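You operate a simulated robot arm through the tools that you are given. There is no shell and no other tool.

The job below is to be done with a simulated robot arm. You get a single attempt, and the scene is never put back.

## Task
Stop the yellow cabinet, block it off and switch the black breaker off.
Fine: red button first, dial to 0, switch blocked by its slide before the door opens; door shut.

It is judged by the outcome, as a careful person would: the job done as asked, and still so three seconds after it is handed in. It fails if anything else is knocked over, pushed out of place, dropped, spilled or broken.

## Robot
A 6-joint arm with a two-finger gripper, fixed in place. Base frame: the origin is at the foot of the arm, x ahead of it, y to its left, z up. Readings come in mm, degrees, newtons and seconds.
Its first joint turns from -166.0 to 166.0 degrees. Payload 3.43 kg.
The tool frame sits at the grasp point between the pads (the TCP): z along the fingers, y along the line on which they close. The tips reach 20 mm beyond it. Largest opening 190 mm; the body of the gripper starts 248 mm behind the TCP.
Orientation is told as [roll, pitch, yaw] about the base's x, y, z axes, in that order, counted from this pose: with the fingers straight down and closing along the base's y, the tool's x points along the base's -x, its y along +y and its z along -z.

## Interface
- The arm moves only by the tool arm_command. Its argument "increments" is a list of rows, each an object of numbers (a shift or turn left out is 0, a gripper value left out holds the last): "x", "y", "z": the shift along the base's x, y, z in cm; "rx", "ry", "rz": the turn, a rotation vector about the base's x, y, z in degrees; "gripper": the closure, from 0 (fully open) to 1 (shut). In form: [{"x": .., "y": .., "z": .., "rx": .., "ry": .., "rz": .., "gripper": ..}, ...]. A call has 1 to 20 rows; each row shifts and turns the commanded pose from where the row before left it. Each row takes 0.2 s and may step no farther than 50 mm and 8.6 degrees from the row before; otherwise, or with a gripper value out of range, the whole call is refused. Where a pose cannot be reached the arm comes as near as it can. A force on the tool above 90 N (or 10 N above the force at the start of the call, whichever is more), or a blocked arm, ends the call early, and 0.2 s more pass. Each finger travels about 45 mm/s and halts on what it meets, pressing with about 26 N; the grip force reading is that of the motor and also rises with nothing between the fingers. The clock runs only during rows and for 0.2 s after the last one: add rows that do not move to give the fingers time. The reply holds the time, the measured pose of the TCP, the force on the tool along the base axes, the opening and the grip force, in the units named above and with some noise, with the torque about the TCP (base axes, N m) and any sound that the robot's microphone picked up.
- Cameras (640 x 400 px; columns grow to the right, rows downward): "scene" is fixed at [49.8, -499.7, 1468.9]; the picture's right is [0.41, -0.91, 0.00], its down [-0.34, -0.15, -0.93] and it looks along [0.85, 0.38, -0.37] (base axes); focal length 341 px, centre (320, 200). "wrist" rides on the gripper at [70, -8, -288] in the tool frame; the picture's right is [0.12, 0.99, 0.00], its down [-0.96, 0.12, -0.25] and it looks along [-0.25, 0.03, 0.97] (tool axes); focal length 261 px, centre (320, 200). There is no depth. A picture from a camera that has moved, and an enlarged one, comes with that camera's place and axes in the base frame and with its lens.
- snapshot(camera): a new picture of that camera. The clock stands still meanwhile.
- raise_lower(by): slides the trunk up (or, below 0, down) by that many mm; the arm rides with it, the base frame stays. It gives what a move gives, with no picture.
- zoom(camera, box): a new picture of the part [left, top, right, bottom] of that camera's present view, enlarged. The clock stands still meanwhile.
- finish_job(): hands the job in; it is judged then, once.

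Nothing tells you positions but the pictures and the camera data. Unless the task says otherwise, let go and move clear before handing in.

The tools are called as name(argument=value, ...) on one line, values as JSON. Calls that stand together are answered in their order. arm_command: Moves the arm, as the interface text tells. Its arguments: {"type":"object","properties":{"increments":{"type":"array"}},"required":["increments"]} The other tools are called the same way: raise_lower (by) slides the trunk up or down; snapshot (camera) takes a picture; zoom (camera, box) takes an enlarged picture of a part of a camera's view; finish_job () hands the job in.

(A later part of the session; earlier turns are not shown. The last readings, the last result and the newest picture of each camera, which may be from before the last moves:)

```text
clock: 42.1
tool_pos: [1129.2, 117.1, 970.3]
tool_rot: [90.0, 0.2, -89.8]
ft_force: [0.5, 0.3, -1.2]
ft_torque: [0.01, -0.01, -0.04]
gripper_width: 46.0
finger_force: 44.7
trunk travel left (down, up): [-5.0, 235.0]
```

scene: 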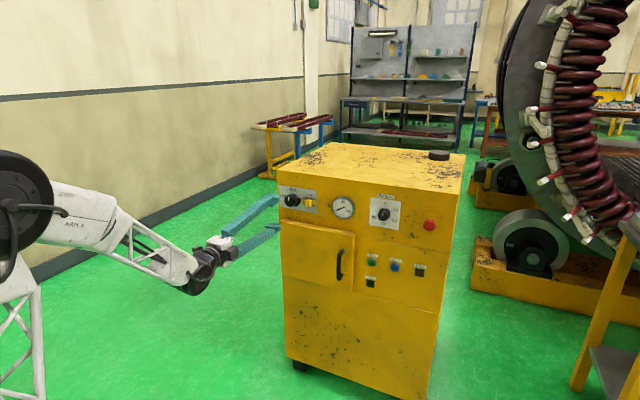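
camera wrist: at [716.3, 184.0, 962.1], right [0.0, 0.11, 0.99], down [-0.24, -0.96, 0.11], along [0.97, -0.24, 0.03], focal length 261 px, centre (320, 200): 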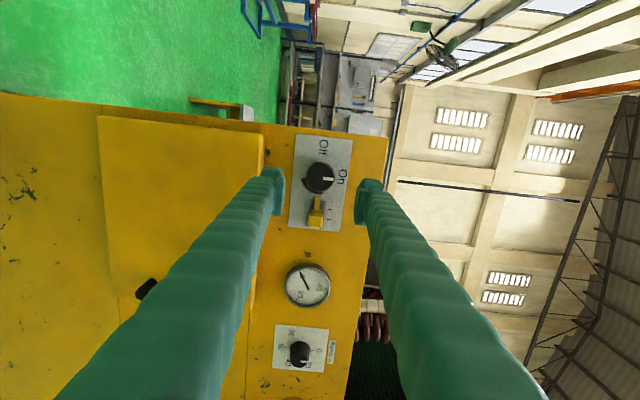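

The switch knob is gripped cleanly (46 mm, almost no side load). I'll turn it counter-clockwise toward Off, first half way.

arm_command(increments=[{"rx": -7.5}, {"rx": -7.5}, {"rx": -7.5}, {"rx": -7.5}, {"rx": -7.5}, {"rx": -7.5}])

zoom(camera="wrist", box=[230, 100, 410, 235])

zoom(camera="scene", box=[265, 170, 365, 232])

```text
clock: 43.5
tool_pos: [1130.0, 117.2, 969.2]
tool_rot: [89.6, -44.9, -89.5]
ft_force: [-18.6, -1.8, -17.8]
ft_torque: [0.05, 0.09, -0.07]
gripper_width: 45.8
finger_force: 45.3
trunk travel left (down, up): [-5.0, 235.0]
```

```text
2.96 times, centred on (320, 168) of wrist
camera zoom: at [840.6, 161.6, 914.8], right [0.0, 0.79, 0.62], down [-0.24, -0.6, 0.76], along [0.97, -0.15, 0.19], focal length 772 px, centre (320, 296)
```

zoom: 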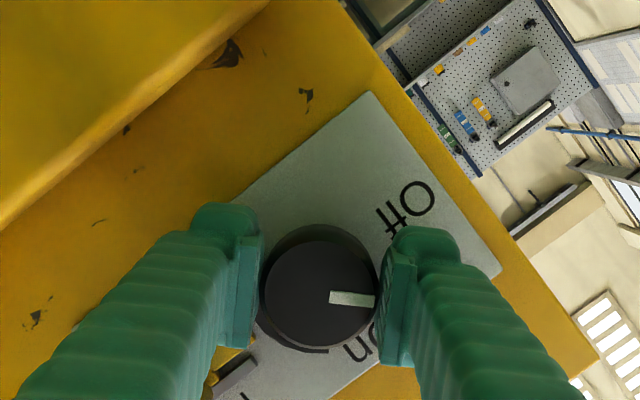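

```text
6.40 times, centred on (315, 201) of scene
camera zoom: at [49.8, -499.7, 1468.9], right [0.41, -0.91, 0.0], down [-0.34, -0.15, -0.93], along [0.85, 0.38, -0.37], focal length 2184 px, centre (352, 194)
```

zoom: 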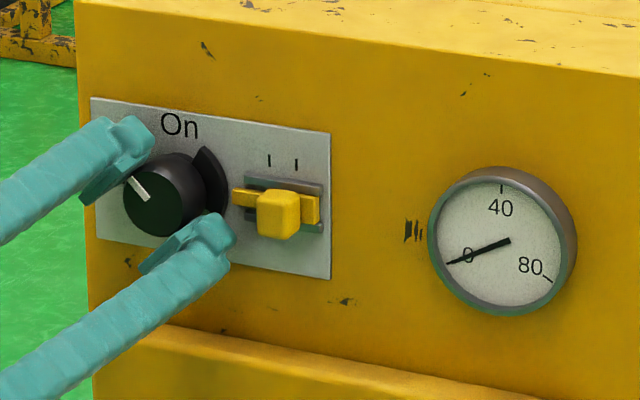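

The switch is turning; the pointer is half way. There's a light load of about 18 N, so I'll ease back a millimetre and finish the turn.

arm_command(increments=[{"x": -0.1, "z": -0.1, "rx": -7.5}, {"rx": -7.5}, {"rx": -7.5}])

zoom(camera="scene", box=[265, 170, 365, 232])

```text
clock: 44.3
tool_pos: [1128.7, 115.9, 969.0]
tool_rot: [89.3, -67.4, -89.3]
ft_force: [2.8, -3.7, -17.2]
ft_torque: [-0.03, 0.09, 0.01]
gripper_width: 45.9
finger_force: 45.2
trunk travel left (down, up): [-5.0, 235.0]
```

```text
6.40 times, centred on (315, 201) of scene
camera zoom: at [49.8, -499.7, 1468.9], right [0.41, -0.91, 0.0], down [-0.34, -0.15, -0.93], along [0.85, 0.38, -0.37], focal length 2184 px, centre (352, 194)
```

zoom: 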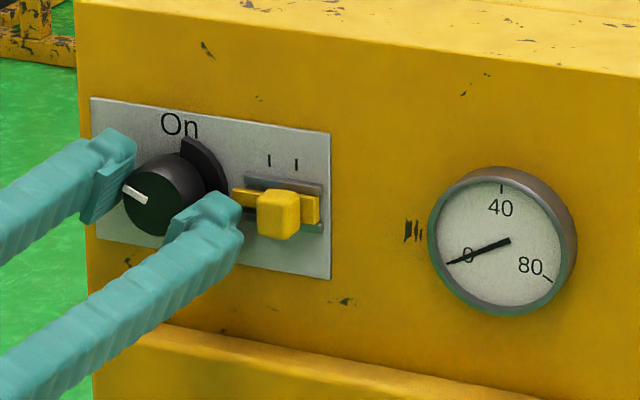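

It's at about 67° now, with the right finger still clear of the slide. I'll complete the last 22.5°.

arm_command(increments=[{"z": -0.1, "rx": -7.5}, {"rx": -7.5}, {"rx": -7.5}])

zoom(camera="scene", box=[265, 170, 365, 232])

zoom(camera="wrist", box=[230, 100, 410, 235])

```text
clock: 45.1
tool_pos: [1129.5, 115.5, 968.2]
tool_rot: [29.1, -89.7, -29.2]
ft_force: [16.0, -6.4, -10.4]
ft_torque: [0.05, -0.02, -0.02]
gripper_width: 45.9
finger_force: 44.8
trunk travel left (down, up): [-5.0, 235.0]
```

```text
6.40 times, centred on (315, 201) of scene
camera zoom: at [49.8, -499.7, 1468.9], right [0.41, -0.91, 0.0], down [-0.34, -0.15, -0.93], along [0.85, 0.38, -0.37], focal length 2184 px, centre (352, 194)
```

zoom: 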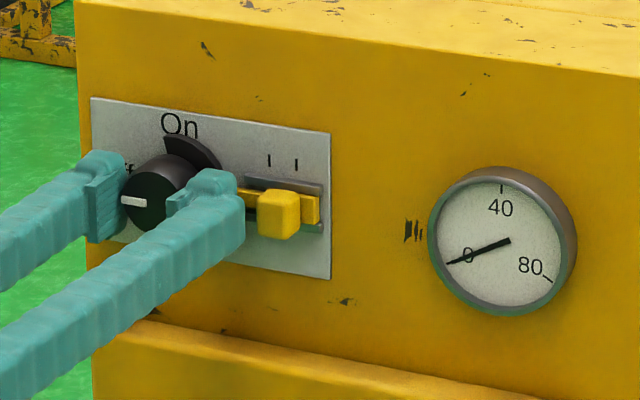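

```text
2.96 times, centred on (320, 168) of wrist
camera zoom: at [840.7, 109.1, 899.2], right [0.0, 0.99, -0.12], down [-0.24, 0.11, 0.96], along [0.97, 0.03, 0.24], focal length 772 px, centre (320, 296)
```

zoom: 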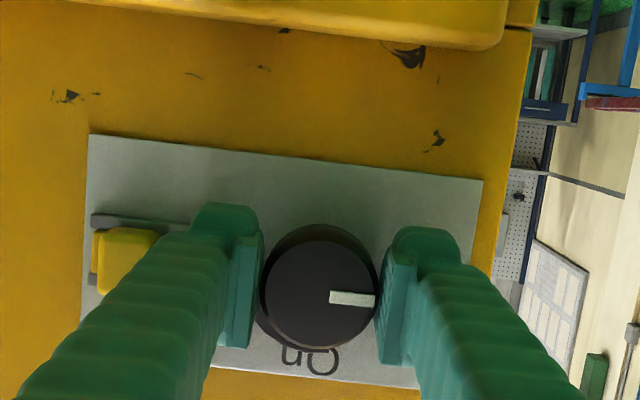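

The pointer is on Off and the flag has swung up out of the slide's path. I'll release with a small opening so I don't touch the slide handle, and back out.

arm_command(increments=[{"gripper": 0.67}, {}, {"x": -1.0}, {"x": -3.0}, {"x": -4.0}, {"x": -3.0}])

zoom(camera="wrist", box=[200, 60, 420, 225])

zoom(camera="scene", box=[265, 170, 365, 232])

```text
clock: 46.5
tool_pos: [1017.8, 116.5, 967.4]
tool_rot: [34.8, -89.6, -34.8]
ft_force: [0.6, 0.2, -0.3]
ft_torque: [0.0, -0.13, 0.02]
gripper_width: 62.7
finger_force: 0.0
trunk travel left (down, up): [-5.0, 235.0]
```

```text
2.42 times, centred on (310, 142) of wrist
camera zoom: at [729.3, 109.5, 899.3], right [0.0, 0.99, -0.12], down [-0.24, 0.11, 0.96], along [0.97, 0.03, 0.24], focal length 632 px, centre (344, 339)
```

zoom: 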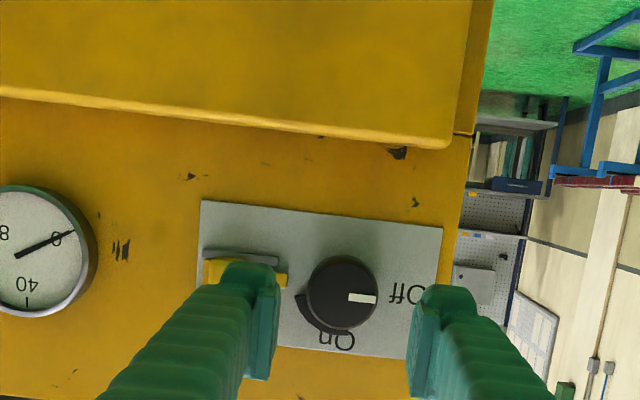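

```text
6.40 times, centred on (315, 201) of scene
camera zoom: at [49.8, -499.7, 1468.9], right [0.41, -0.91, 0.0], down [-0.34, -0.15, -0.93], along [0.85, 0.38, -0.37], focal length 2184 px, centre (352, 194)
```

zoom: 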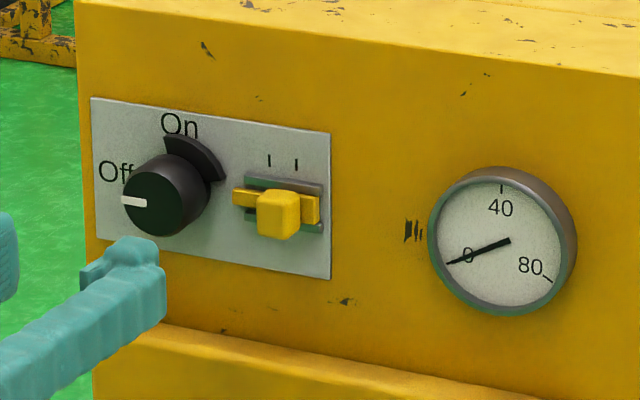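

The switch is Off. Now for the slide: I'll close the fingers and come in on the right side of the yellow handle (its right edge is at y≈24), with the tips at x≈1151, ready to push it left toward the knob.

arm_command(increments=[{"y": -4.0, "gripper": 1.0}, {"y": -4.0, "z": 0.3}, {"x": 1.0, "y": -4.0}, {"x": 4.0}, {"x": 3.0}, {"x": 1.5}, {"x": 1.0}])

zoom(camera="scene", box=[265, 170, 365, 232])

zoom(camera="wrist", box=[230, 80, 430, 230])

```text
clock: 48.1
tool_pos: [1123.2, -2.5, 971.3]
tool_rot: [44.6, -89.7, -44.7]
ft_force: [0.5, -0.6, 0.7]
ft_torque: [0.0, 0.04, 0.0]
gripper_width: 0.0
finger_force: 25.8
trunk travel left (down, up): [-5.0, 235.0]
```

```text
6.40 times, centred on (315, 201) of scene
camera zoom: at [49.8, -499.7, 1468.9], right [0.41, -0.91, 0.0], down [-0.34, -0.15, -0.93], along [0.85, 0.38, -0.37], focal length 2184 px, centre (352, 194)
```

zoom: 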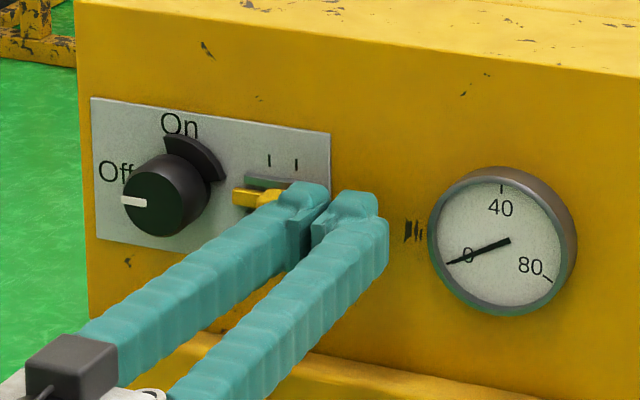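

```text
2.67 times, centred on (330, 155) of wrist
camera zoom: at [834.7, -10.0, 902.7], right [0.0, 0.99, -0.12], down [-0.24, 0.11, 0.96], along [0.97, 0.03, 0.24], focal length 695 px, centre (293, 320)
```

zoom: 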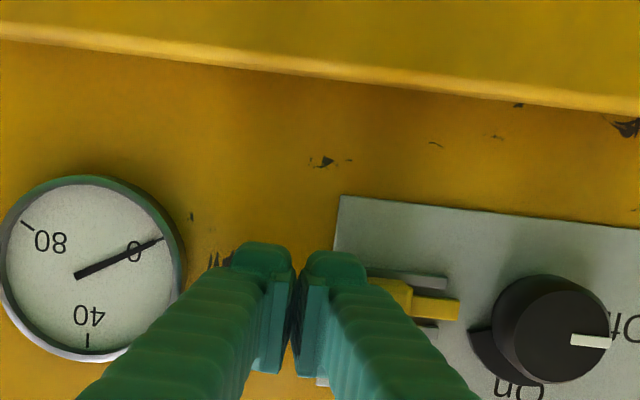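

There's no contact yet, but the finger's outer side sits closer to the handle than I'd figured. I'll shift 8 mm to the right before going the last few mm forward, so I push on the handle's side and not its face.

arm_command(increments=[{"y": -0.8}, {"x": 0.4}, {"x": 0.4}])

zoom(camera="wrist", box=[270, 120, 390, 210])

zoom(camera="scene", box=[290, 185, 340, 216])

```text
clock: 48.9
tool_pos: [1132.1, -11.6, 972.3]
tool_rot: [39.6, -89.7, -39.5]
ft_force: [0.0, -0.8, 0.7]
ft_torque: [-0.01, 0.03, 0.0]
gripper_width: 0.1
finger_force: 26.0
trunk travel left (down, up): [-5.0, 235.0]
```

```text
4.44 times, centred on (330, 165) of wrist
camera zoom: at [842.7, -17.7, 902.7], right [0.0, 0.99, -0.12], down [-0.24, 0.11, 0.96], along [0.97, 0.03, 0.24], focal length 1158 px, centre (276, 356)
```

zoom: 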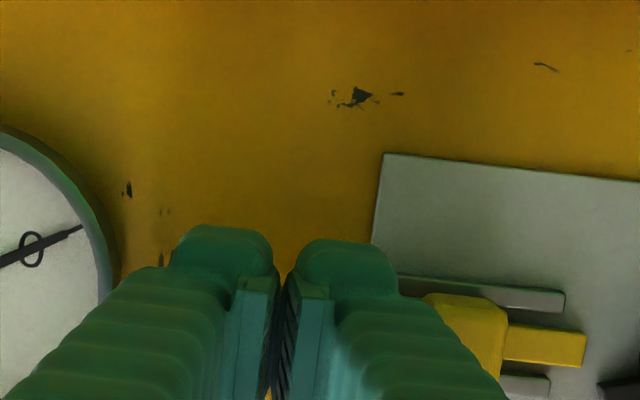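

```text
12.80 times, centred on (315, 200) of scene
camera zoom: at [49.8, -499.7, 1468.9], right [0.41, -0.91, 0.0], down [-0.34, -0.15, -0.93], along [0.85, 0.38, -0.37], focal length 4369 px, centre (384, 194)
```

zoom: 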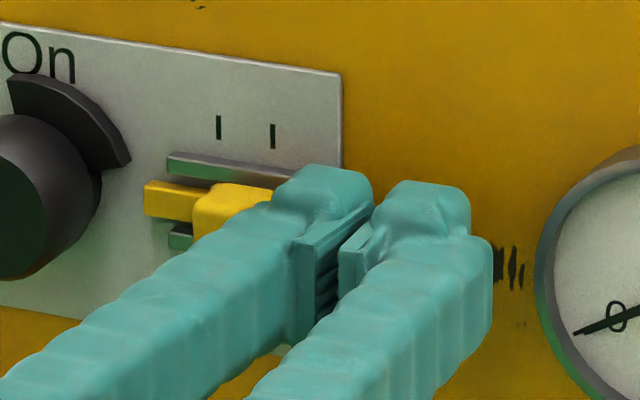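

The finger's side is about 8 mm from the handle's right edge, with nothing touching. I'll push left (+y) in small steps and watch the force.

arm_command(increments=[{"y": 0.5}, {"y": 0.3}, {"y": 0.3}, {"y": 0.3}, {"y": 0.3}, {"y": 0.3}])

zoom(camera="scene", box=[280, 180, 340, 217])

```text
clock: 50.3
tool_pos: [1132.4, 10.6, 971.5]
tool_rot: [39.3, -89.7, -39.2]
ft_force: [0.1, -0.1, -0.5]
ft_torque: [0.0, -0.02, -0.03]
gripper_width: 0.1
finger_force: 26.3
trunk travel left (down, up): [-5.0, 235.0]
```

```text
10.67 times, centred on (310, 198) of scene
camera zoom: at [49.8, -499.7, 1468.9], right [0.41, -0.91, 0.0], down [-0.34, -0.15, -0.93], along [0.85, 0.38, -0.37], focal length 3641 px, centre (427, 216)
```

zoom: 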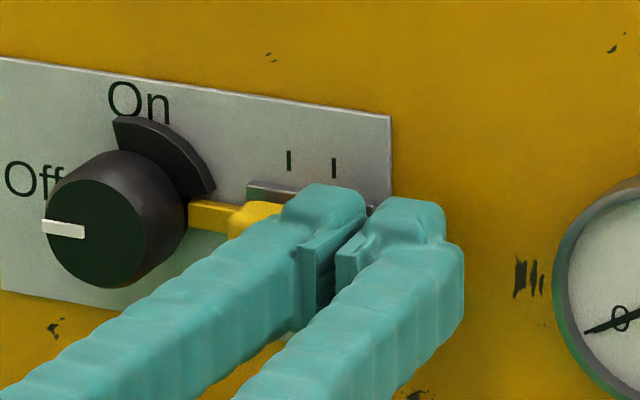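

The slide is moving; its tongue is now under the flag beside the knob. I'll continue in 2 mm steps until it meets its stop.

arm_command(increments=[{"y": 0.2}, {"y": 0.2}, {"y": 0.2}, {"y": 0.2}])

zoom(camera="scene", box=[280, 180, 340, 217])

zoom(camera="wrist", box=[270, 120, 430, 220])

```text
clock: 51.3
tool_pos: [1130.7, 13.0, 971.3]
tool_rot: [53.4, -89.7, -53.6]
ft_force: [-4.8, -23.7, 0.0]
ft_torque: [-0.16, 0.02, 0.01]
gripper_width: 0.0
finger_force: 25.7
trunk travel left (down, up): [-5.0, 235.0]
```

```text
10.67 times, centred on (310, 198) of scene
camera zoom: at [49.8, -499.7, 1468.9], right [0.41, -0.91, 0.0], down [-0.34, -0.15, -0.93], along [0.85, 0.38, -0.37], focal length 3641 px, centre (427, 216)
```

zoom: 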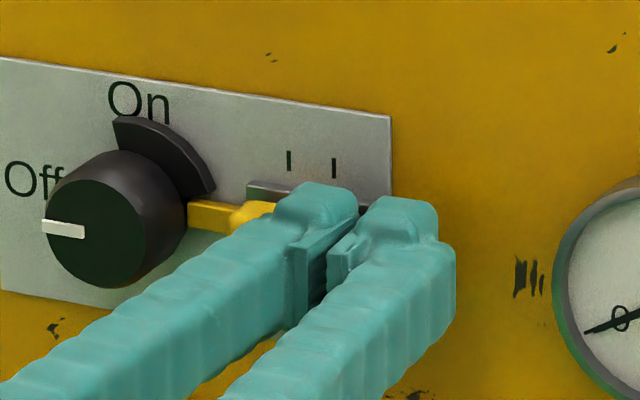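

```text
4.00 times, centred on (350, 170) of wrist
camera zoom: at [842.6, 7.2, 902.4], right [0.0, 0.99, -0.11], down [-0.24, 0.11, 0.96], along [0.97, 0.02, 0.24], focal length 1043 px, centre (200, 320)
```

zoom: 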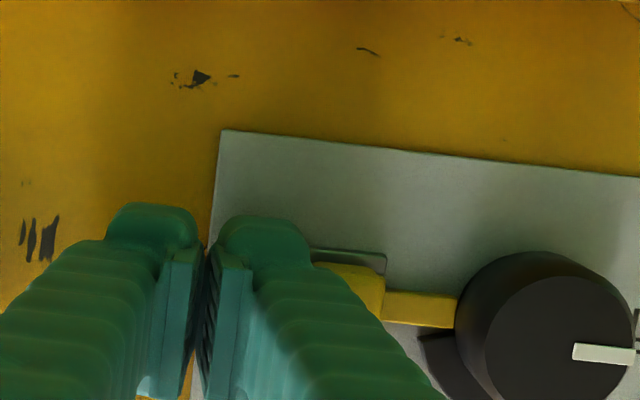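

The slide met its stop (24 N). I'll back away from it and check its position.

arm_command(increments=[{"y": -0.6}, {"y": -1.0}, {"x": -2.0}, {"x": -4.0}, {"x": -4.0}, {"x": -2.0, "y": -3.0}])

zoom(camera="wrist", box=[300, 90, 460, 190])

zoom(camera="scene", box=[270, 175, 360, 231])

snapshot(camera="wrist")

```text
clock: 52.7
tool_pos: [1010.3, -28.8, 970.3]
tool_rot: [31.3, -89.7, -31.3]
ft_force: [0.2, 1.0, -0.6]
ft_torque: [0.0, -0.02, -0.05]
gripper_width: 0.0
finger_force: 25.8
trunk travel left (down, up): [-5.0, 235.0]
```

```text
4.00 times, centred on (380, 140) of wrist
camera zoom: at [723.1, -35.2, 901.2], right [0.0, 0.99, -0.12], down [-0.24, 0.11, 0.96], along [0.97, 0.03, 0.24], focal length 1043 px, centre (80, 440)
```

zoom: 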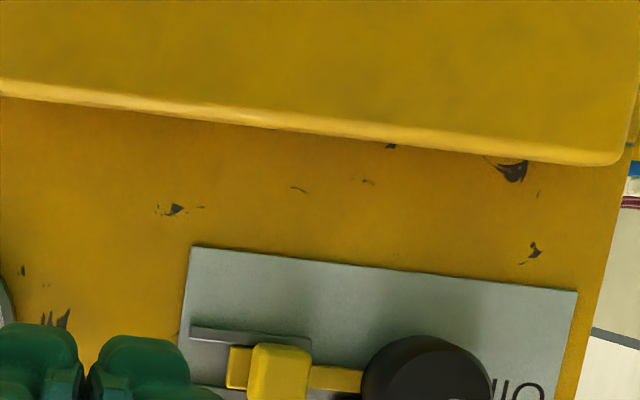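

```text
7.11 times, centred on (315, 203) of scene
camera zoom: at [49.8, -499.7, 1468.9], right [0.41, -0.91, 0.0], down [-0.34, -0.15, -0.93], along [0.85, 0.38, -0.37], focal length 2427 px, centre (356, 179)
```

zoom: 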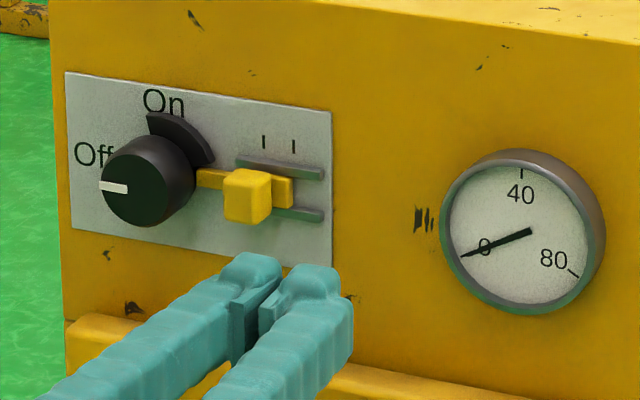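

```text
taken
camera wrist: at [723.1, -35.2, 901.2], right [0.0, 0.99, -0.12], down [-0.24, 0.11, 0.96], along [0.97, 0.03, 0.24], focal length 261 px, centre (320, 200)
```

wrist: 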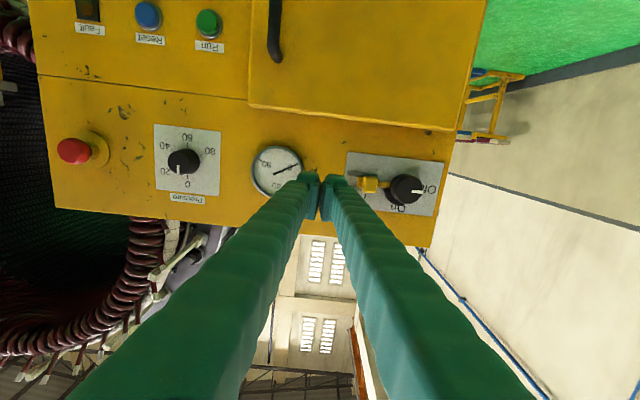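

The slide sits over by the knob with its tongue under the flag, so the switch is blocked in Off. Next is the door: I'll look at its handle closely and triangulate it.

arm_command(increments=[{"x": -3.0, "z": -3.5}, {"x": -3.0, "z": -3.5}, {"x": -3.0, "z": -3.5}, {"z": -3.5, "gripper": 0.7}, {"y": 1.0}, {}])

snapshot(camera="wrist")

snapshot(camera="scene")

zoom(camera="scene", box=[270, 210, 370, 310])

```text
clock: 54.1
tool_pos: [921.3, -18.5, 831.5]
tool_rot: [41.3, -89.7, -41.3]
ft_force: [0.3, -0.1, 0.8]
ft_torque: [0.02, -0.01, 0.02]
gripper_width: 56.9
finger_force: 0.2
trunk travel left (down, up): [-5.0, 235.0]
```

```text
taken
camera wrist: at [632.5, -25.5, 762.6], right [0.0, 0.99, -0.12], down [-0.24, 0.11, 0.96], along [0.97, 0.03, 0.24], focal length 261 px, centre (320, 200)
```

wrist: 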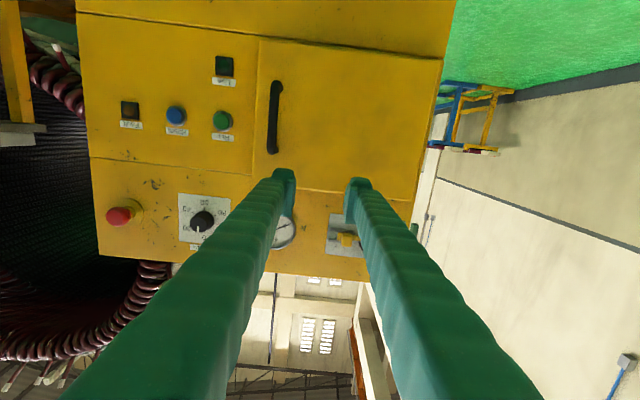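

```text
taken
```

scene: 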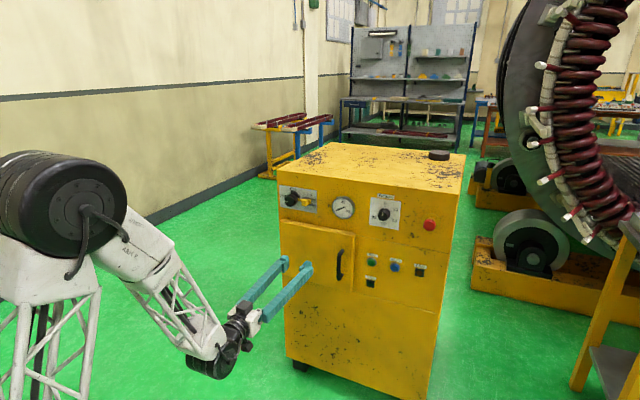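

```text
4.00 times, centred on (320, 260) of scene
camera zoom: at [49.8, -499.7, 1468.9], right [0.41, -0.91, 0.0], down [-0.34, -0.15, -0.93], along [0.85, 0.38, -0.37], focal length 1365 px, centre (320, -40)
```

zoom: 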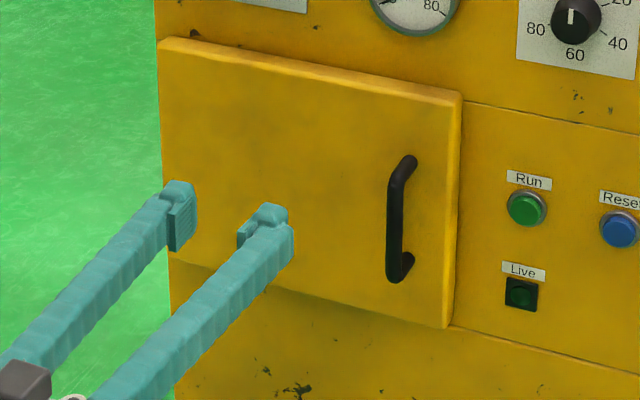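

zoom(camera="wrist", box=[210, 20, 460, 210])

zoom(camera="wrist", box=[230, 60, 330, 180])

zoom(camera="scene", box=[320, 225, 370, 305])

```text
2.11 times, centred on (335, 115) of wrist
camera zoom: at [632.5, -25.5, 762.6], right [0.0, 0.99, -0.12], down [-0.24, 0.11, 0.96], along [0.97, 0.03, 0.24], focal length 549 px, centre (288, 379)
```

zoom: 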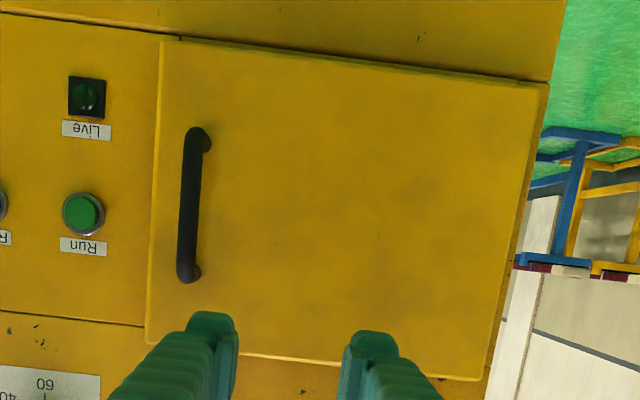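

```text
3.33 times, centred on (280, 120) of wrist
camera zoom: at [632.5, -25.5, 762.6], right [0.0, 0.99, -0.12], down [-0.24, 0.11, 0.96], along [0.97, 0.03, 0.24], focal length 869 px, centre (453, 467)
```

zoom: 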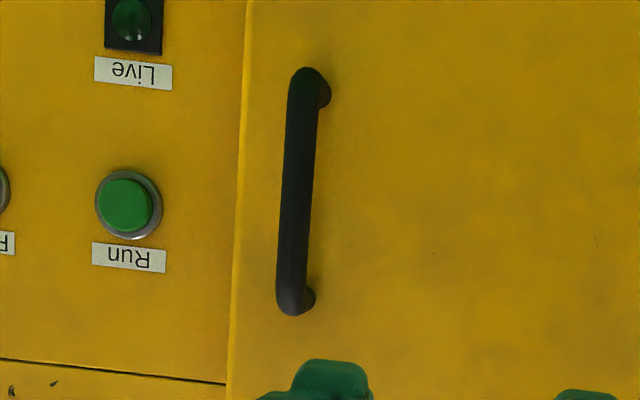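

```text
5.00 times, centred on (345, 265) of scene
camera zoom: at [49.8, -499.7, 1468.9], right [0.41, -0.91, 0.0], down [-0.34, -0.15, -0.93], along [0.85, 0.38, -0.37], focal length 1707 px, centre (195, -125)
```

zoom: 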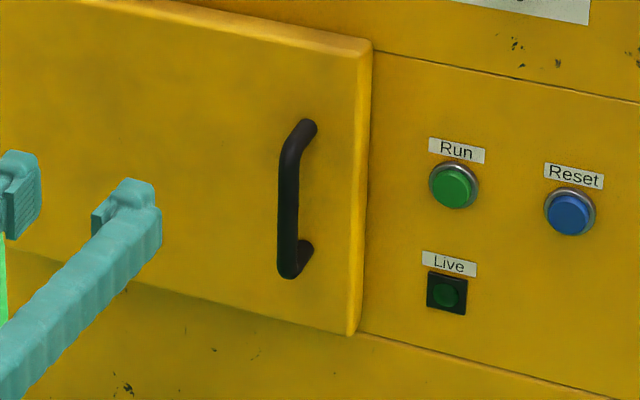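

The door spans y≈-148 to 170 and z≈610 to 872, with hinges on the left. The handle is a vertical bar about 110 mm long at roughly (1108, -107, 743). I'll line up in front of it with the fingers open either side of the bar.

arm_command(increments=[{"x": 2.0, "y": -2.2, "z": -2.2}, {"x": 2.0, "y": -2.2, "z": -2.2}, {"x": 2.0, "y": -2.2, "z": -2.2}, {"x": 2.0, "y": -2.25, "z": -2.25}, {"x": 1.5}, {}])

zoom(camera="wrist", box=[230, 60, 410, 210])

zoom(camera="scene", box=[300, 215, 380, 305])

```text
clock: 55.5
tool_pos: [1017.1, -108.6, 742.8]
tool_rot: [42.2, -89.7, -42.1]
ft_force: [-0.7, 0.3, -0.5]
ft_torque: [-0.03, 0.0, -0.03]
gripper_width: 57.0
finger_force: 0.1
trunk travel left (down, up): [-5.0, 235.0]
```

```text
2.67 times, centred on (320, 135) of wrist
camera zoom: at [727.6, -114.8, 674.2], right [0.0, 0.99, -0.12], down [-0.24, 0.11, 0.96], along [0.97, 0.03, 0.24], focal length 695 px, centre (320, 373)
```

zoom: 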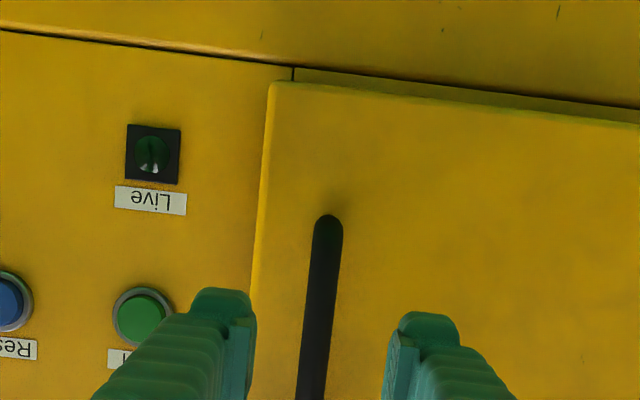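

```text
4.44 times, centred on (340, 260) of scene
camera zoom: at [49.8, -499.7, 1468.9], right [0.41, -0.91, 0.0], down [-0.34, -0.15, -0.93], along [0.85, 0.38, -0.37], focal length 1517 px, centre (231, -67)
```

zoom: 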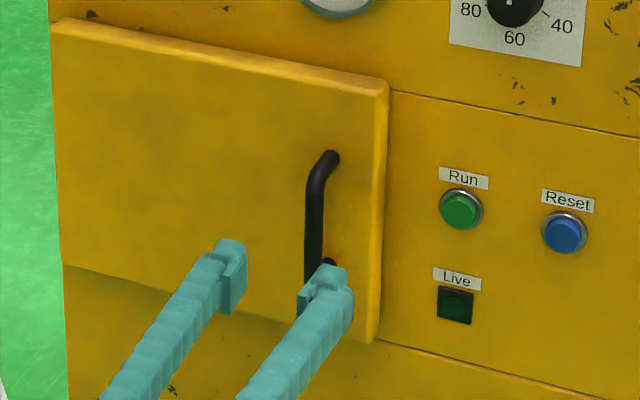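

The bar runs between the fingers at y≈-107.6. I'll advance so the pads straddle it, then close on it.

arm_command(increments=[{"x": 3.0, "y": 0.1}, {"x": 3.0}, {"x": 2.0}, {"x": 0.8}, {"gripper": 1.0}, {}, {}, {}])

zoom(camera="scene", box=[300, 215, 380, 305])

```text
clock: 57.3
tool_pos: [1103.4, -108.8, 742.7]
tool_rot: [46.4, -89.7, -46.5]
ft_force: [-3.5, -19.2, -1.0]
ft_torque: [-0.46, 0.01, 0.09]
gripper_width: 11.5
finger_force: 38.5
trunk travel left (down, up): [-5.0, 235.0]
```

```text
4.44 times, centred on (340, 260) of scene
camera zoom: at [49.8, -499.7, 1468.9], right [0.41, -0.91, 0.0], down [-0.34, -0.15, -0.93], along [0.85, 0.38, -0.37], focal length 1517 px, centre (231, -67)
```

zoom: 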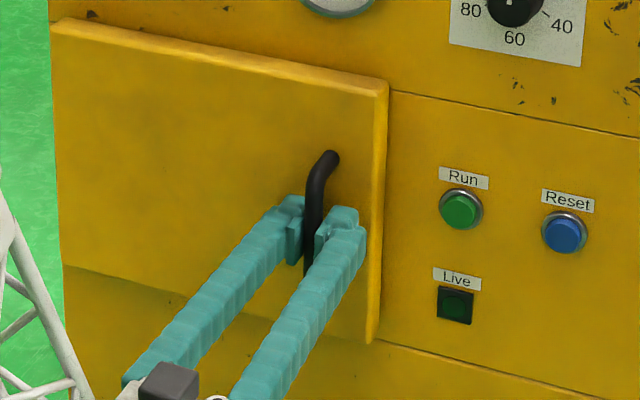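

The bar is gripped (11.5 mm). I'll relieve the small side load and start pulling the door open along its arc around the left-hand hinge, turning the tool with it, for 10° first.

arm_command(increments=[{"y": -0.15}, {"x": -1.21, "y": 0.25, "rz": -2.5}, {"x": -1.21, "y": 0.3, "rz": -2.5}, {"x": -1.19, "y": 0.35, "rz": -2.5}, {"x": -1.17, "y": 0.4, "rz": -2.5}])

snapshot(camera="scene")

```text
clock: 58.5
tool_pos: [1057.2, -94.5, 742.9]
tool_rot: [37.0, -89.7, -47.0]
ft_force: [-9.0, -20.6, -5.1]
ft_torque: [-0.49, 0.18, 0.14]
gripper_width: 11.4
finger_force: 44.8
trunk travel left (down, up): [-5.0, 235.0]
```

```text
taken
```

scene: 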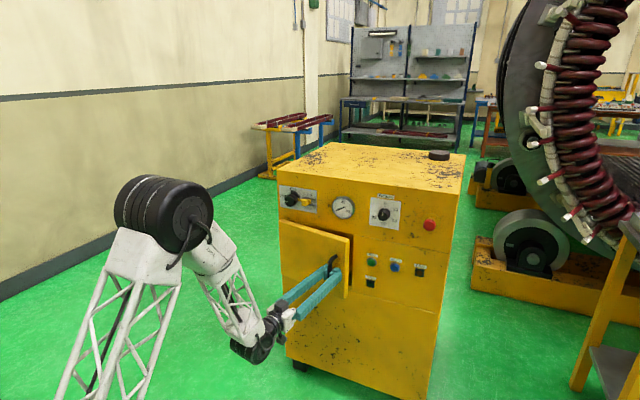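

The door is swinging open freely. I'll continue along the arc to about 30°.

arm_command(increments=[{"x": -1.16, "y": 0.26, "rz": -2.5}, {"x": -1.13, "y": 0.51, "rz": -2.5}, {"x": -1.11, "y": 0.55, "rz": -2.5}, {"x": -1.09, "y": 0.61, "rz": -2.5}, {"x": -1.06, "y": 0.65, "rz": -2.5}, {"x": -1.03, "y": 0.69, "rz": -2.5}, {"x": -0.99, "y": 0.74, "rz": -2.5}, {"x": -0.97, "y": 0.78, "rz": -2.5}])

snapshot(camera="scene")

```text
clock: 60.3
tool_pos: [972.9, -44.2, 742.5]
tool_rot: [37.5, -89.8, -67.5]
ft_force: [30.8, 33.4, -1.7]
ft_torque: [-0.24, 0.37, -0.35]
gripper_width: 11.2
finger_force: 44.4
trunk travel left (down, up): [-5.0, 235.0]
```

```text
taken
```

scene: 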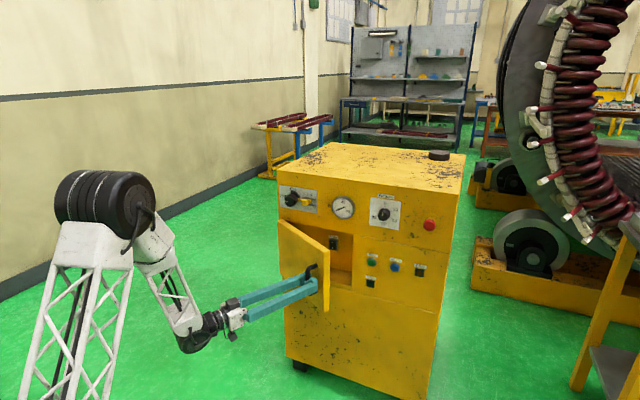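

The door is about 30° open and I can see inside the compartment. I'll ease the radial load and look at what's inside before opening further.

arm_command(increments=[{"x": 0.2, "y": 0.23}, {}])

zoom(camera="scene", box=[270, 210, 370, 310])

zoom(camera="scene", box=[315, 225, 360, 290])

snapshot(camera="wrist")

```text
clock: 60.9
tool_pos: [972.6, -45.5, 742.3]
tool_rot: [38.0, -89.7, -67.9]
ft_force: [19.7, 23.5, 1.8]
ft_torque: [-0.4, 0.23, -0.17]
gripper_width: 11.3
finger_force: 44.1
trunk travel left (down, up): [-5.0, 235.0]
```

```text
4.00 times, centred on (320, 260) of scene
camera zoom: at [49.8, -499.7, 1468.9], right [0.41, -0.91, 0.0], down [-0.34, -0.15, -0.93], along [0.85, 0.38, -0.37], focal length 1365 px, centre (320, -40)
```

zoom: 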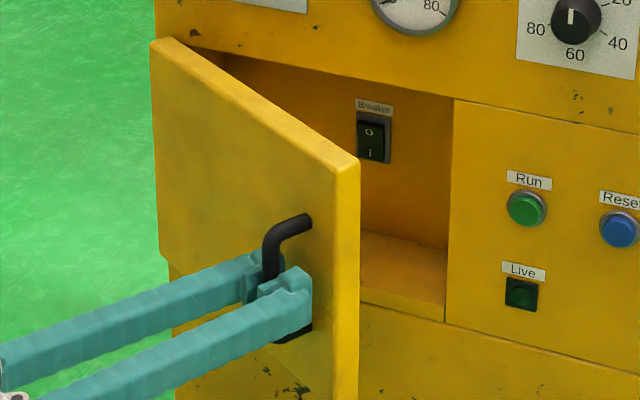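

```text
6.15 times, centred on (338, 258) of scene
camera zoom: at [49.8, -499.7, 1468.9], right [0.41, -0.91, 0.0], down [-0.34, -0.15, -0.93], along [0.85, 0.38, -0.37], focal length 2100 px, centre (212, -154)
```

zoom: 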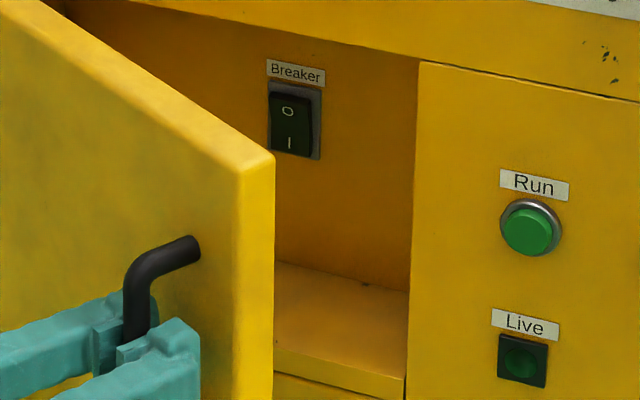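

```text
taken
camera wrist: at [719.3, 93.6, 673.5], right [0.5, 0.86, -0.12], down [-0.15, 0.22, 0.96], along [0.85, -0.46, 0.24], focal length 261 px, centre (320, 200)
```

wrist: 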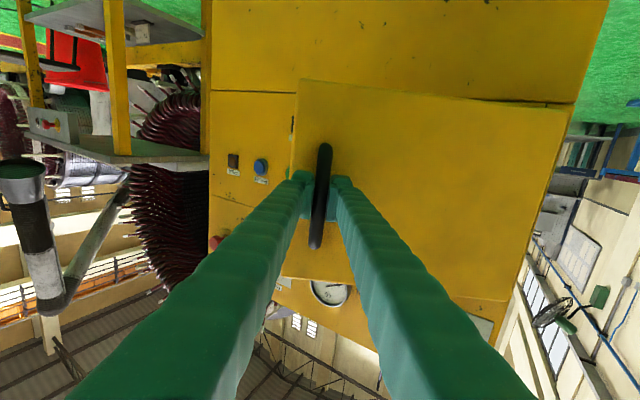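

The breaker is a black rocker on the compartment's back wall, labelled O at the top and I at the bottom. It sits at roughly (1265, -20, 740). The door needs to open wider, so I'll keep following the arc; the hinge fit gives about (1160, 172).

arm_command(increments=[{"x": -1.1, "y": 1.25, "rz": -3.3}, {"x": -1.21, "y": 1.25, "rz": -3.5}, {"x": -1.14, "y": 1.31, "rz": -3.5}, {"x": -1.05, "y": 1.39, "rz": -3.5}])

```text
clock: 61.9
tool_pos: [927.3, 5.7, 742.8]
tool_rot: [35.7, -89.7, -79.6]
ft_force: [-7.2, -4.8, 1.2]
ft_torque: [-0.56, 0.17, 0.02]
gripper_width: 11.2
finger_force: 44.8
trunk travel left (down, up): [-5.0, 235.0]
```

The load is low, so the arc fits. I'll carry on to about 57°.

arm_command(increments=[{"x": -0.97, "y": 1.45, "rz": -3.0}, {"x": -0.88, "y": 1.5, "rz": -3.0}, {"x": -0.78, "y": 1.56, "rz": -3.0}, {"x": -0.69, "y": 1.59, "rz": -3.0}])

snapshot(camera="scene")

```text
clock: 62.9
tool_pos: [893.8, 68.1, 742.5]
tool_rot: [32.0, -89.7, -87.8]
ft_force: [-23.4, -8.9, -7.1]
ft_torque: [-0.39, 0.14, 0.09]
gripper_width: 11.4
finger_force: 44.6
trunk travel left (down, up): [-5.0, 235.0]
```

```text
taken
```

scene: 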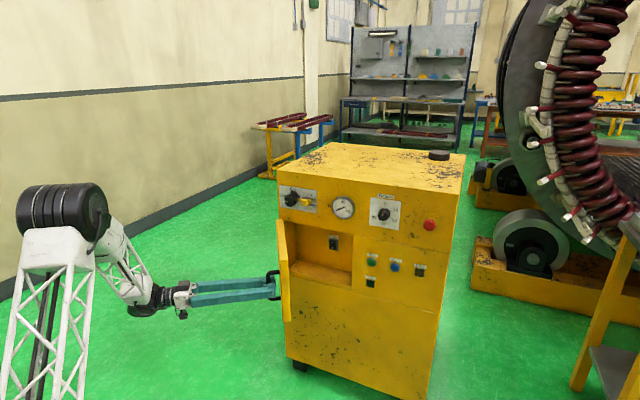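

It's now at about 57° open. I'll pull on to about 71° with less tool rotation.

arm_command(increments=[{"x": -0.68, "y": 1.52, "rz": -2.0}, {"x": -0.48, "y": 1.68, "rz": -2.0}, {"x": -0.39, "y": 1.71, "rz": -1.0}, {"x": -0.28, "y": 1.73, "rz": -1.0}])

snapshot(camera="scene")

```text
clock: 63.9
tool_pos: [877.6, 135.7, 742.5]
tool_rot: [46.4, -89.8, -107.9]
ft_force: [-12.8, -0.5, -9.4]
ft_torque: [-0.39, 0.02, 0.33]
gripper_width: 11.3
finger_force: 44.4
trunk travel left (down, up): [-5.0, 235.0]
```

```text
taken
```

scene: 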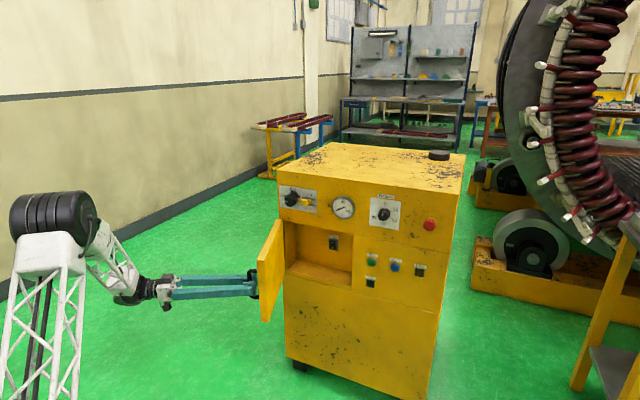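

The door is about 71° open and still moving freely. I'll take it on to about 88° so there's ample room for the arm.

arm_command(increments=[{"x": -0.24, "y": 1.64, "rz": -1.0}, {"x": -0.07, "y": 1.74, "rz": -1.0}, {"x": 0.04, "y": 1.74, "rz": -1.0}, {"x": 0.14, "y": 1.74, "rz": -1.0}, {"x": 0.25, "y": 1.73, "rz": -1.0}])

snapshot(camera="scene")

```text
clock: 65.1
tool_pos: [879.2, 219.8, 743.2]
tool_rot: [37.5, -89.7, -104.4]
ft_force: [35.5, -8.3, 2.0]
ft_torque: [-0.41, -0.26, -0.63]
gripper_width: 11.2
finger_force: 44.4
trunk travel left (down, up): [-5.0, 235.0]
```

```text
taken
```

scene: 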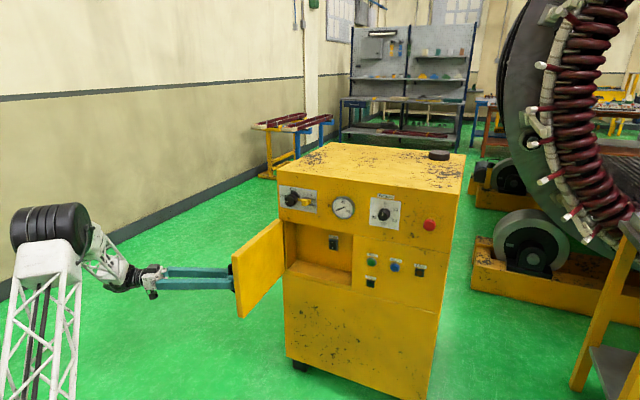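

The door is open about 88°. I'll let go of the bar with a small opening, ease the load first, and back the fingers off along the tool axis.

arm_command(increments=[{"x": 0.2}, {"gripper": 0.78}, {}, {}, {"x": -0.8, "y": 1.85}, {"x": -0.8, "y": 1.85}, {"x": -0.5, "y": 1.2}])

snapshot(camera="scene")

snapshot(camera="wrist")

```text
clock: 66.7
tool_pos: [859.5, 269.0, 742.2]
tool_rot: [44.3, -89.7, -111.1]
ft_force: [0.1, 0.5, 0.1]
ft_torque: [0.0, 0.02, -0.02]
gripper_width: 41.7
finger_force: 0.0
trunk travel left (down, up): [-5.0, 235.0]
```

```text
taken
```

scene: 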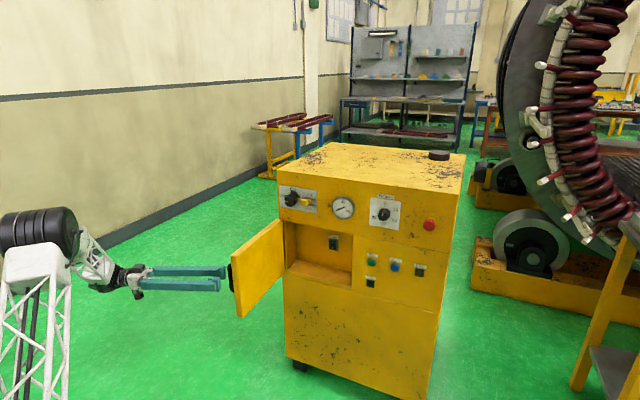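

```text
taken
camera wrist: at [737.2, 532.2, 673.5], right [0.91, 0.39, -0.12], down [0.01, 0.27, 0.96], along [0.41, -0.88, 0.24], focal length 261 px, centre (320, 200)
```

wrist: 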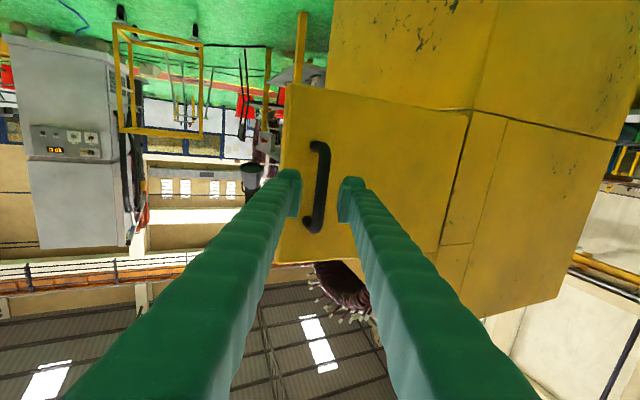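

The door stays where I left it. I'll close the fingers and bring the arm back around the door's free edge, keeping the tips behind x≈830 until I'm past it.

arm_command(increments=[{"x": -4.0, "gripper": 1.0}, {"x": -4.0, "y": -1.0}, {"x": -1.5, "y": -3.5, "rz": 3.0}, {"y": -4.0, "rz": 3.5, "z": 0.5}, {"y": -4.0, "rz": 3.5, "z": 0.5}, {"y": -4.0, "rz": 3.5, "z": 1.0}])

snapshot(camera="scene")

```text
clock: 68.1
tool_pos: [763.3, 105.0, 761.3]
tool_rot: [36.6, -89.7, -89.9]
ft_force: [0.3, 0.2, -0.5]
ft_torque: [-0.1, -0.1, -0.05]
gripper_width: 0.0
finger_force: 26.2
trunk travel left (down, up): [-5.0, 235.0]
```

```text
taken
```

scene: 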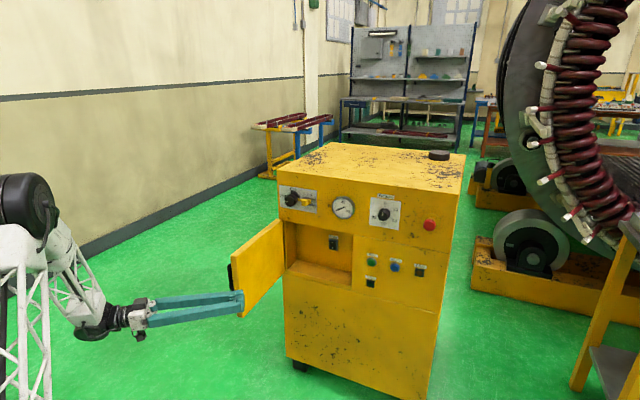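

The fingers have passed behind the door's edge. I'll continue across to the middle and turn the tool back to face straight ahead.

arm_command(increments=[{"x": 0.5, "y": -4.5, "rz": 7.0, "z": 1.0}, {"x": 1.0, "y": -4.5, "rz": 8.0, "z": 1.0}, {"x": 1.5, "y": -3.5, "rz": 8.0, "z": 1.0}, {"x": 3.0, "y": -1.0, "rz": 8.0, "z": 1.0}, {"x": 3.0, "rz": 8.0}, {"x": 3.0, "rz": 8.0}, {"x": 1.0, "rz": 6.3}])

snapshot(camera="wrist")

snapshot(camera="scene")

```text
clock: 69.7
tool_pos: [929.7, -12.8, 819.1]
tool_rot: [34.6, -89.7, -34.4]
ft_force: [0.6, 1.7, 0.3]
ft_torque: [0.01, 0.02, -0.13]
gripper_width: 0.0
finger_force: 26.2
out of reach, approached as far as the arm can: row 3, 4
trunk travel left (down, up): [-5.0, 235.0]
```

```text
taken
camera wrist: at [640.4, -20.8, 750.5], right [0.0, 0.99, -0.12], down [-0.24, 0.11, 0.96], along [0.97, 0.03, 0.24], focal length 261 px, centre (320, 200)
```

wrist: 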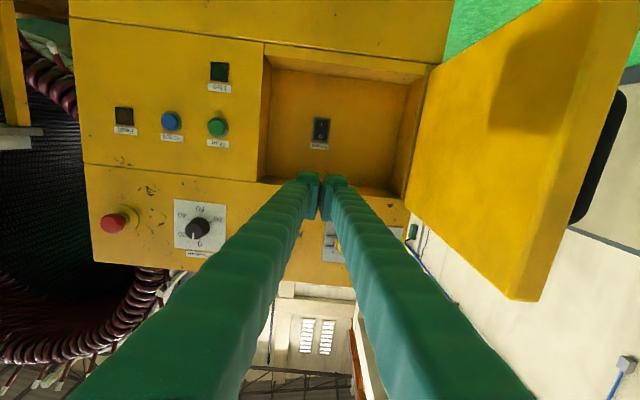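

```text
taken
```

scene: 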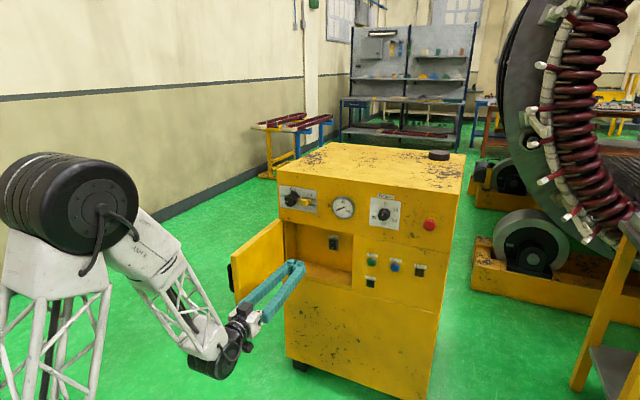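

The tool faces the open compartment and the breaker rocker is in view on the back wall. I'll enlarge both views to locate it and see which side is pressed in.

zoom(camera="wrist", box=[255, 60, 415, 190])

zoom(camera="wrist", box=[300, 105, 345, 160])

zoom(camera="scene", box=[315, 222, 360, 262])

```text
3.08 times, centred on (335, 125) of wrist
camera zoom: at [640.4, -20.8, 750.5], right [0.0, 0.99, -0.12], down [-0.24, 0.11, 0.96], along [0.97, 0.03, 0.24], focal length 802 px, centre (274, 431)
```

zoom: 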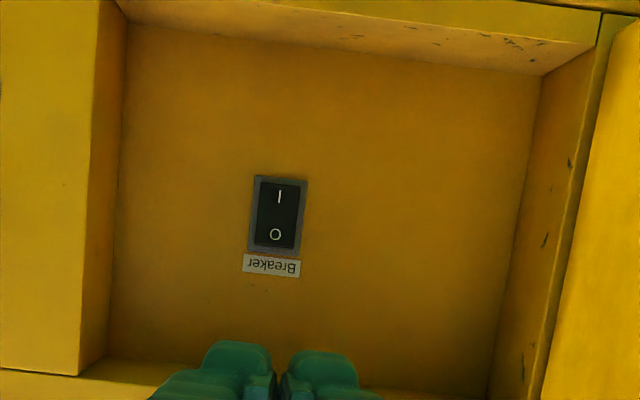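

```text
7.27 times, centred on (322, 132) of wrist
camera zoom: at [640.4, -20.8, 750.5], right [0.0, 0.99, -0.12], down [-0.24, 0.11, 0.96], along [0.97, 0.03, 0.24], focal length 1896 px, centre (302, 691)
```

zoom: 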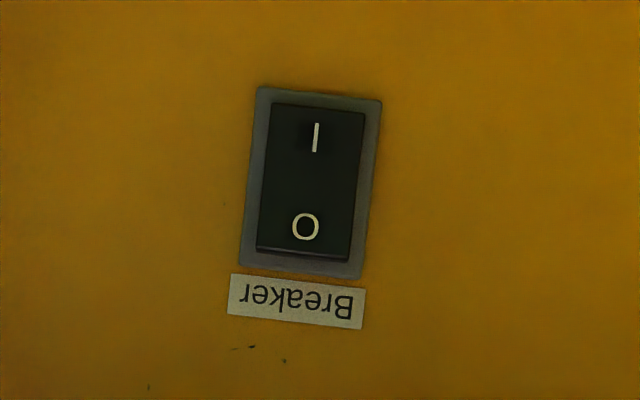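

```text
10.00 times, centred on (338, 242) of scene
camera zoom: at [49.8, -499.7, 1468.9], right [0.41, -0.91, 0.0], down [-0.34, -0.15, -0.93], along [0.85, 0.38, -0.37], focal length 3413 px, centre (145, -220)
```

zoom: 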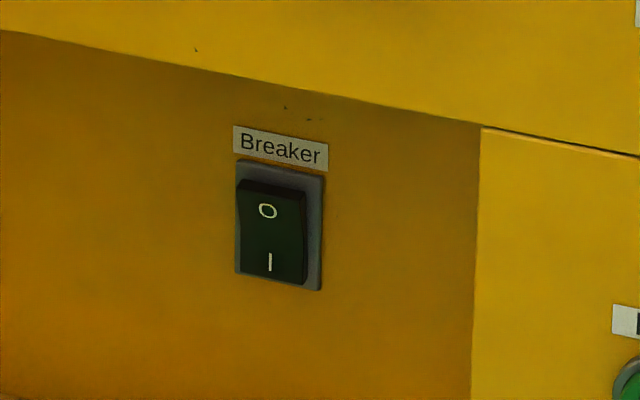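

The rocker is currently in the I (on) position. Triangulation puts the O half at about (1252, -19.5, 755), with its frame face at x≈1264. I'll tip the tool 20° downward so the fingertips' upper edge leads and presses only the O half, and move up in front of it.

arm_command(increments=[{"x": 4.2, "y": -0.18, "z": -1.5, "ry": 5}, {"x": 4.2, "y": -0.18, "z": -1.5, "ry": 5}, {"x": 4.2, "y": -0.18, "z": -1.5, "ry": 5}, {"x": 4.2, "y": -0.18, "z": -1.5, "ry": 5}, {"x": 4.0, "z": -0.65}, {"x": 4.0, "z": -0.65}, {}])

snapshot(camera="wrist")

zoom(camera="scene", box=[260, 205, 380, 305])

```text
clock: 71.3
tool_pos: [1176.9, -19.8, 745.3]
tool_rot: [0.6, -69.7, -0.5]
ft_force: [-0.3, -0.3, -0.1]
ft_torque: [0.02, -0.04, 0.03]
gripper_width: 0.0
finger_force: 25.7
trunk travel left (down, up): [-5.0, 235.0]
```

```text
taken
camera wrist: at [882.5, -27.9, 778.9], right [-0.04, 0.99, -0.11], down [0.1, 0.11, 0.99], along [0.99, 0.03, -0.1], focal length 261 px, centre (320, 200)
```

wrist: 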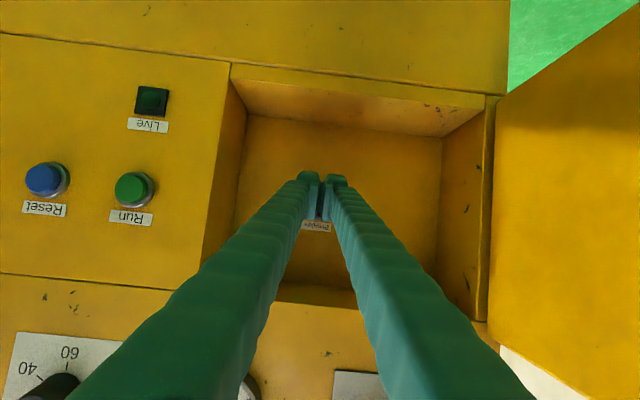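

```text
4.00 times, centred on (320, 255) of scene
camera zoom: at [49.8, -499.7, 1468.9], right [0.41, -0.91, 0.0], down [-0.34, -0.15, -0.93], along [0.85, 0.38, -0.37], focal length 1365 px, centre (320, -20)
```

zoom: 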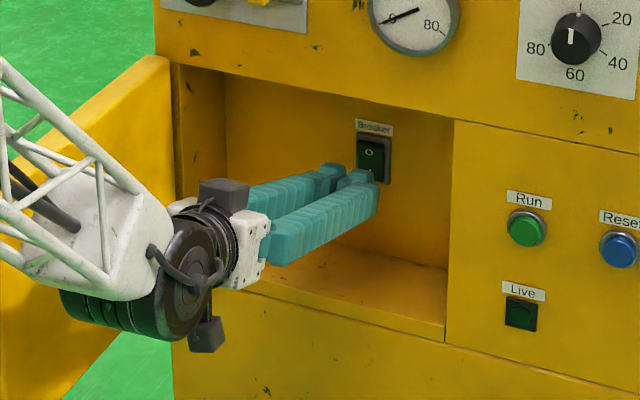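

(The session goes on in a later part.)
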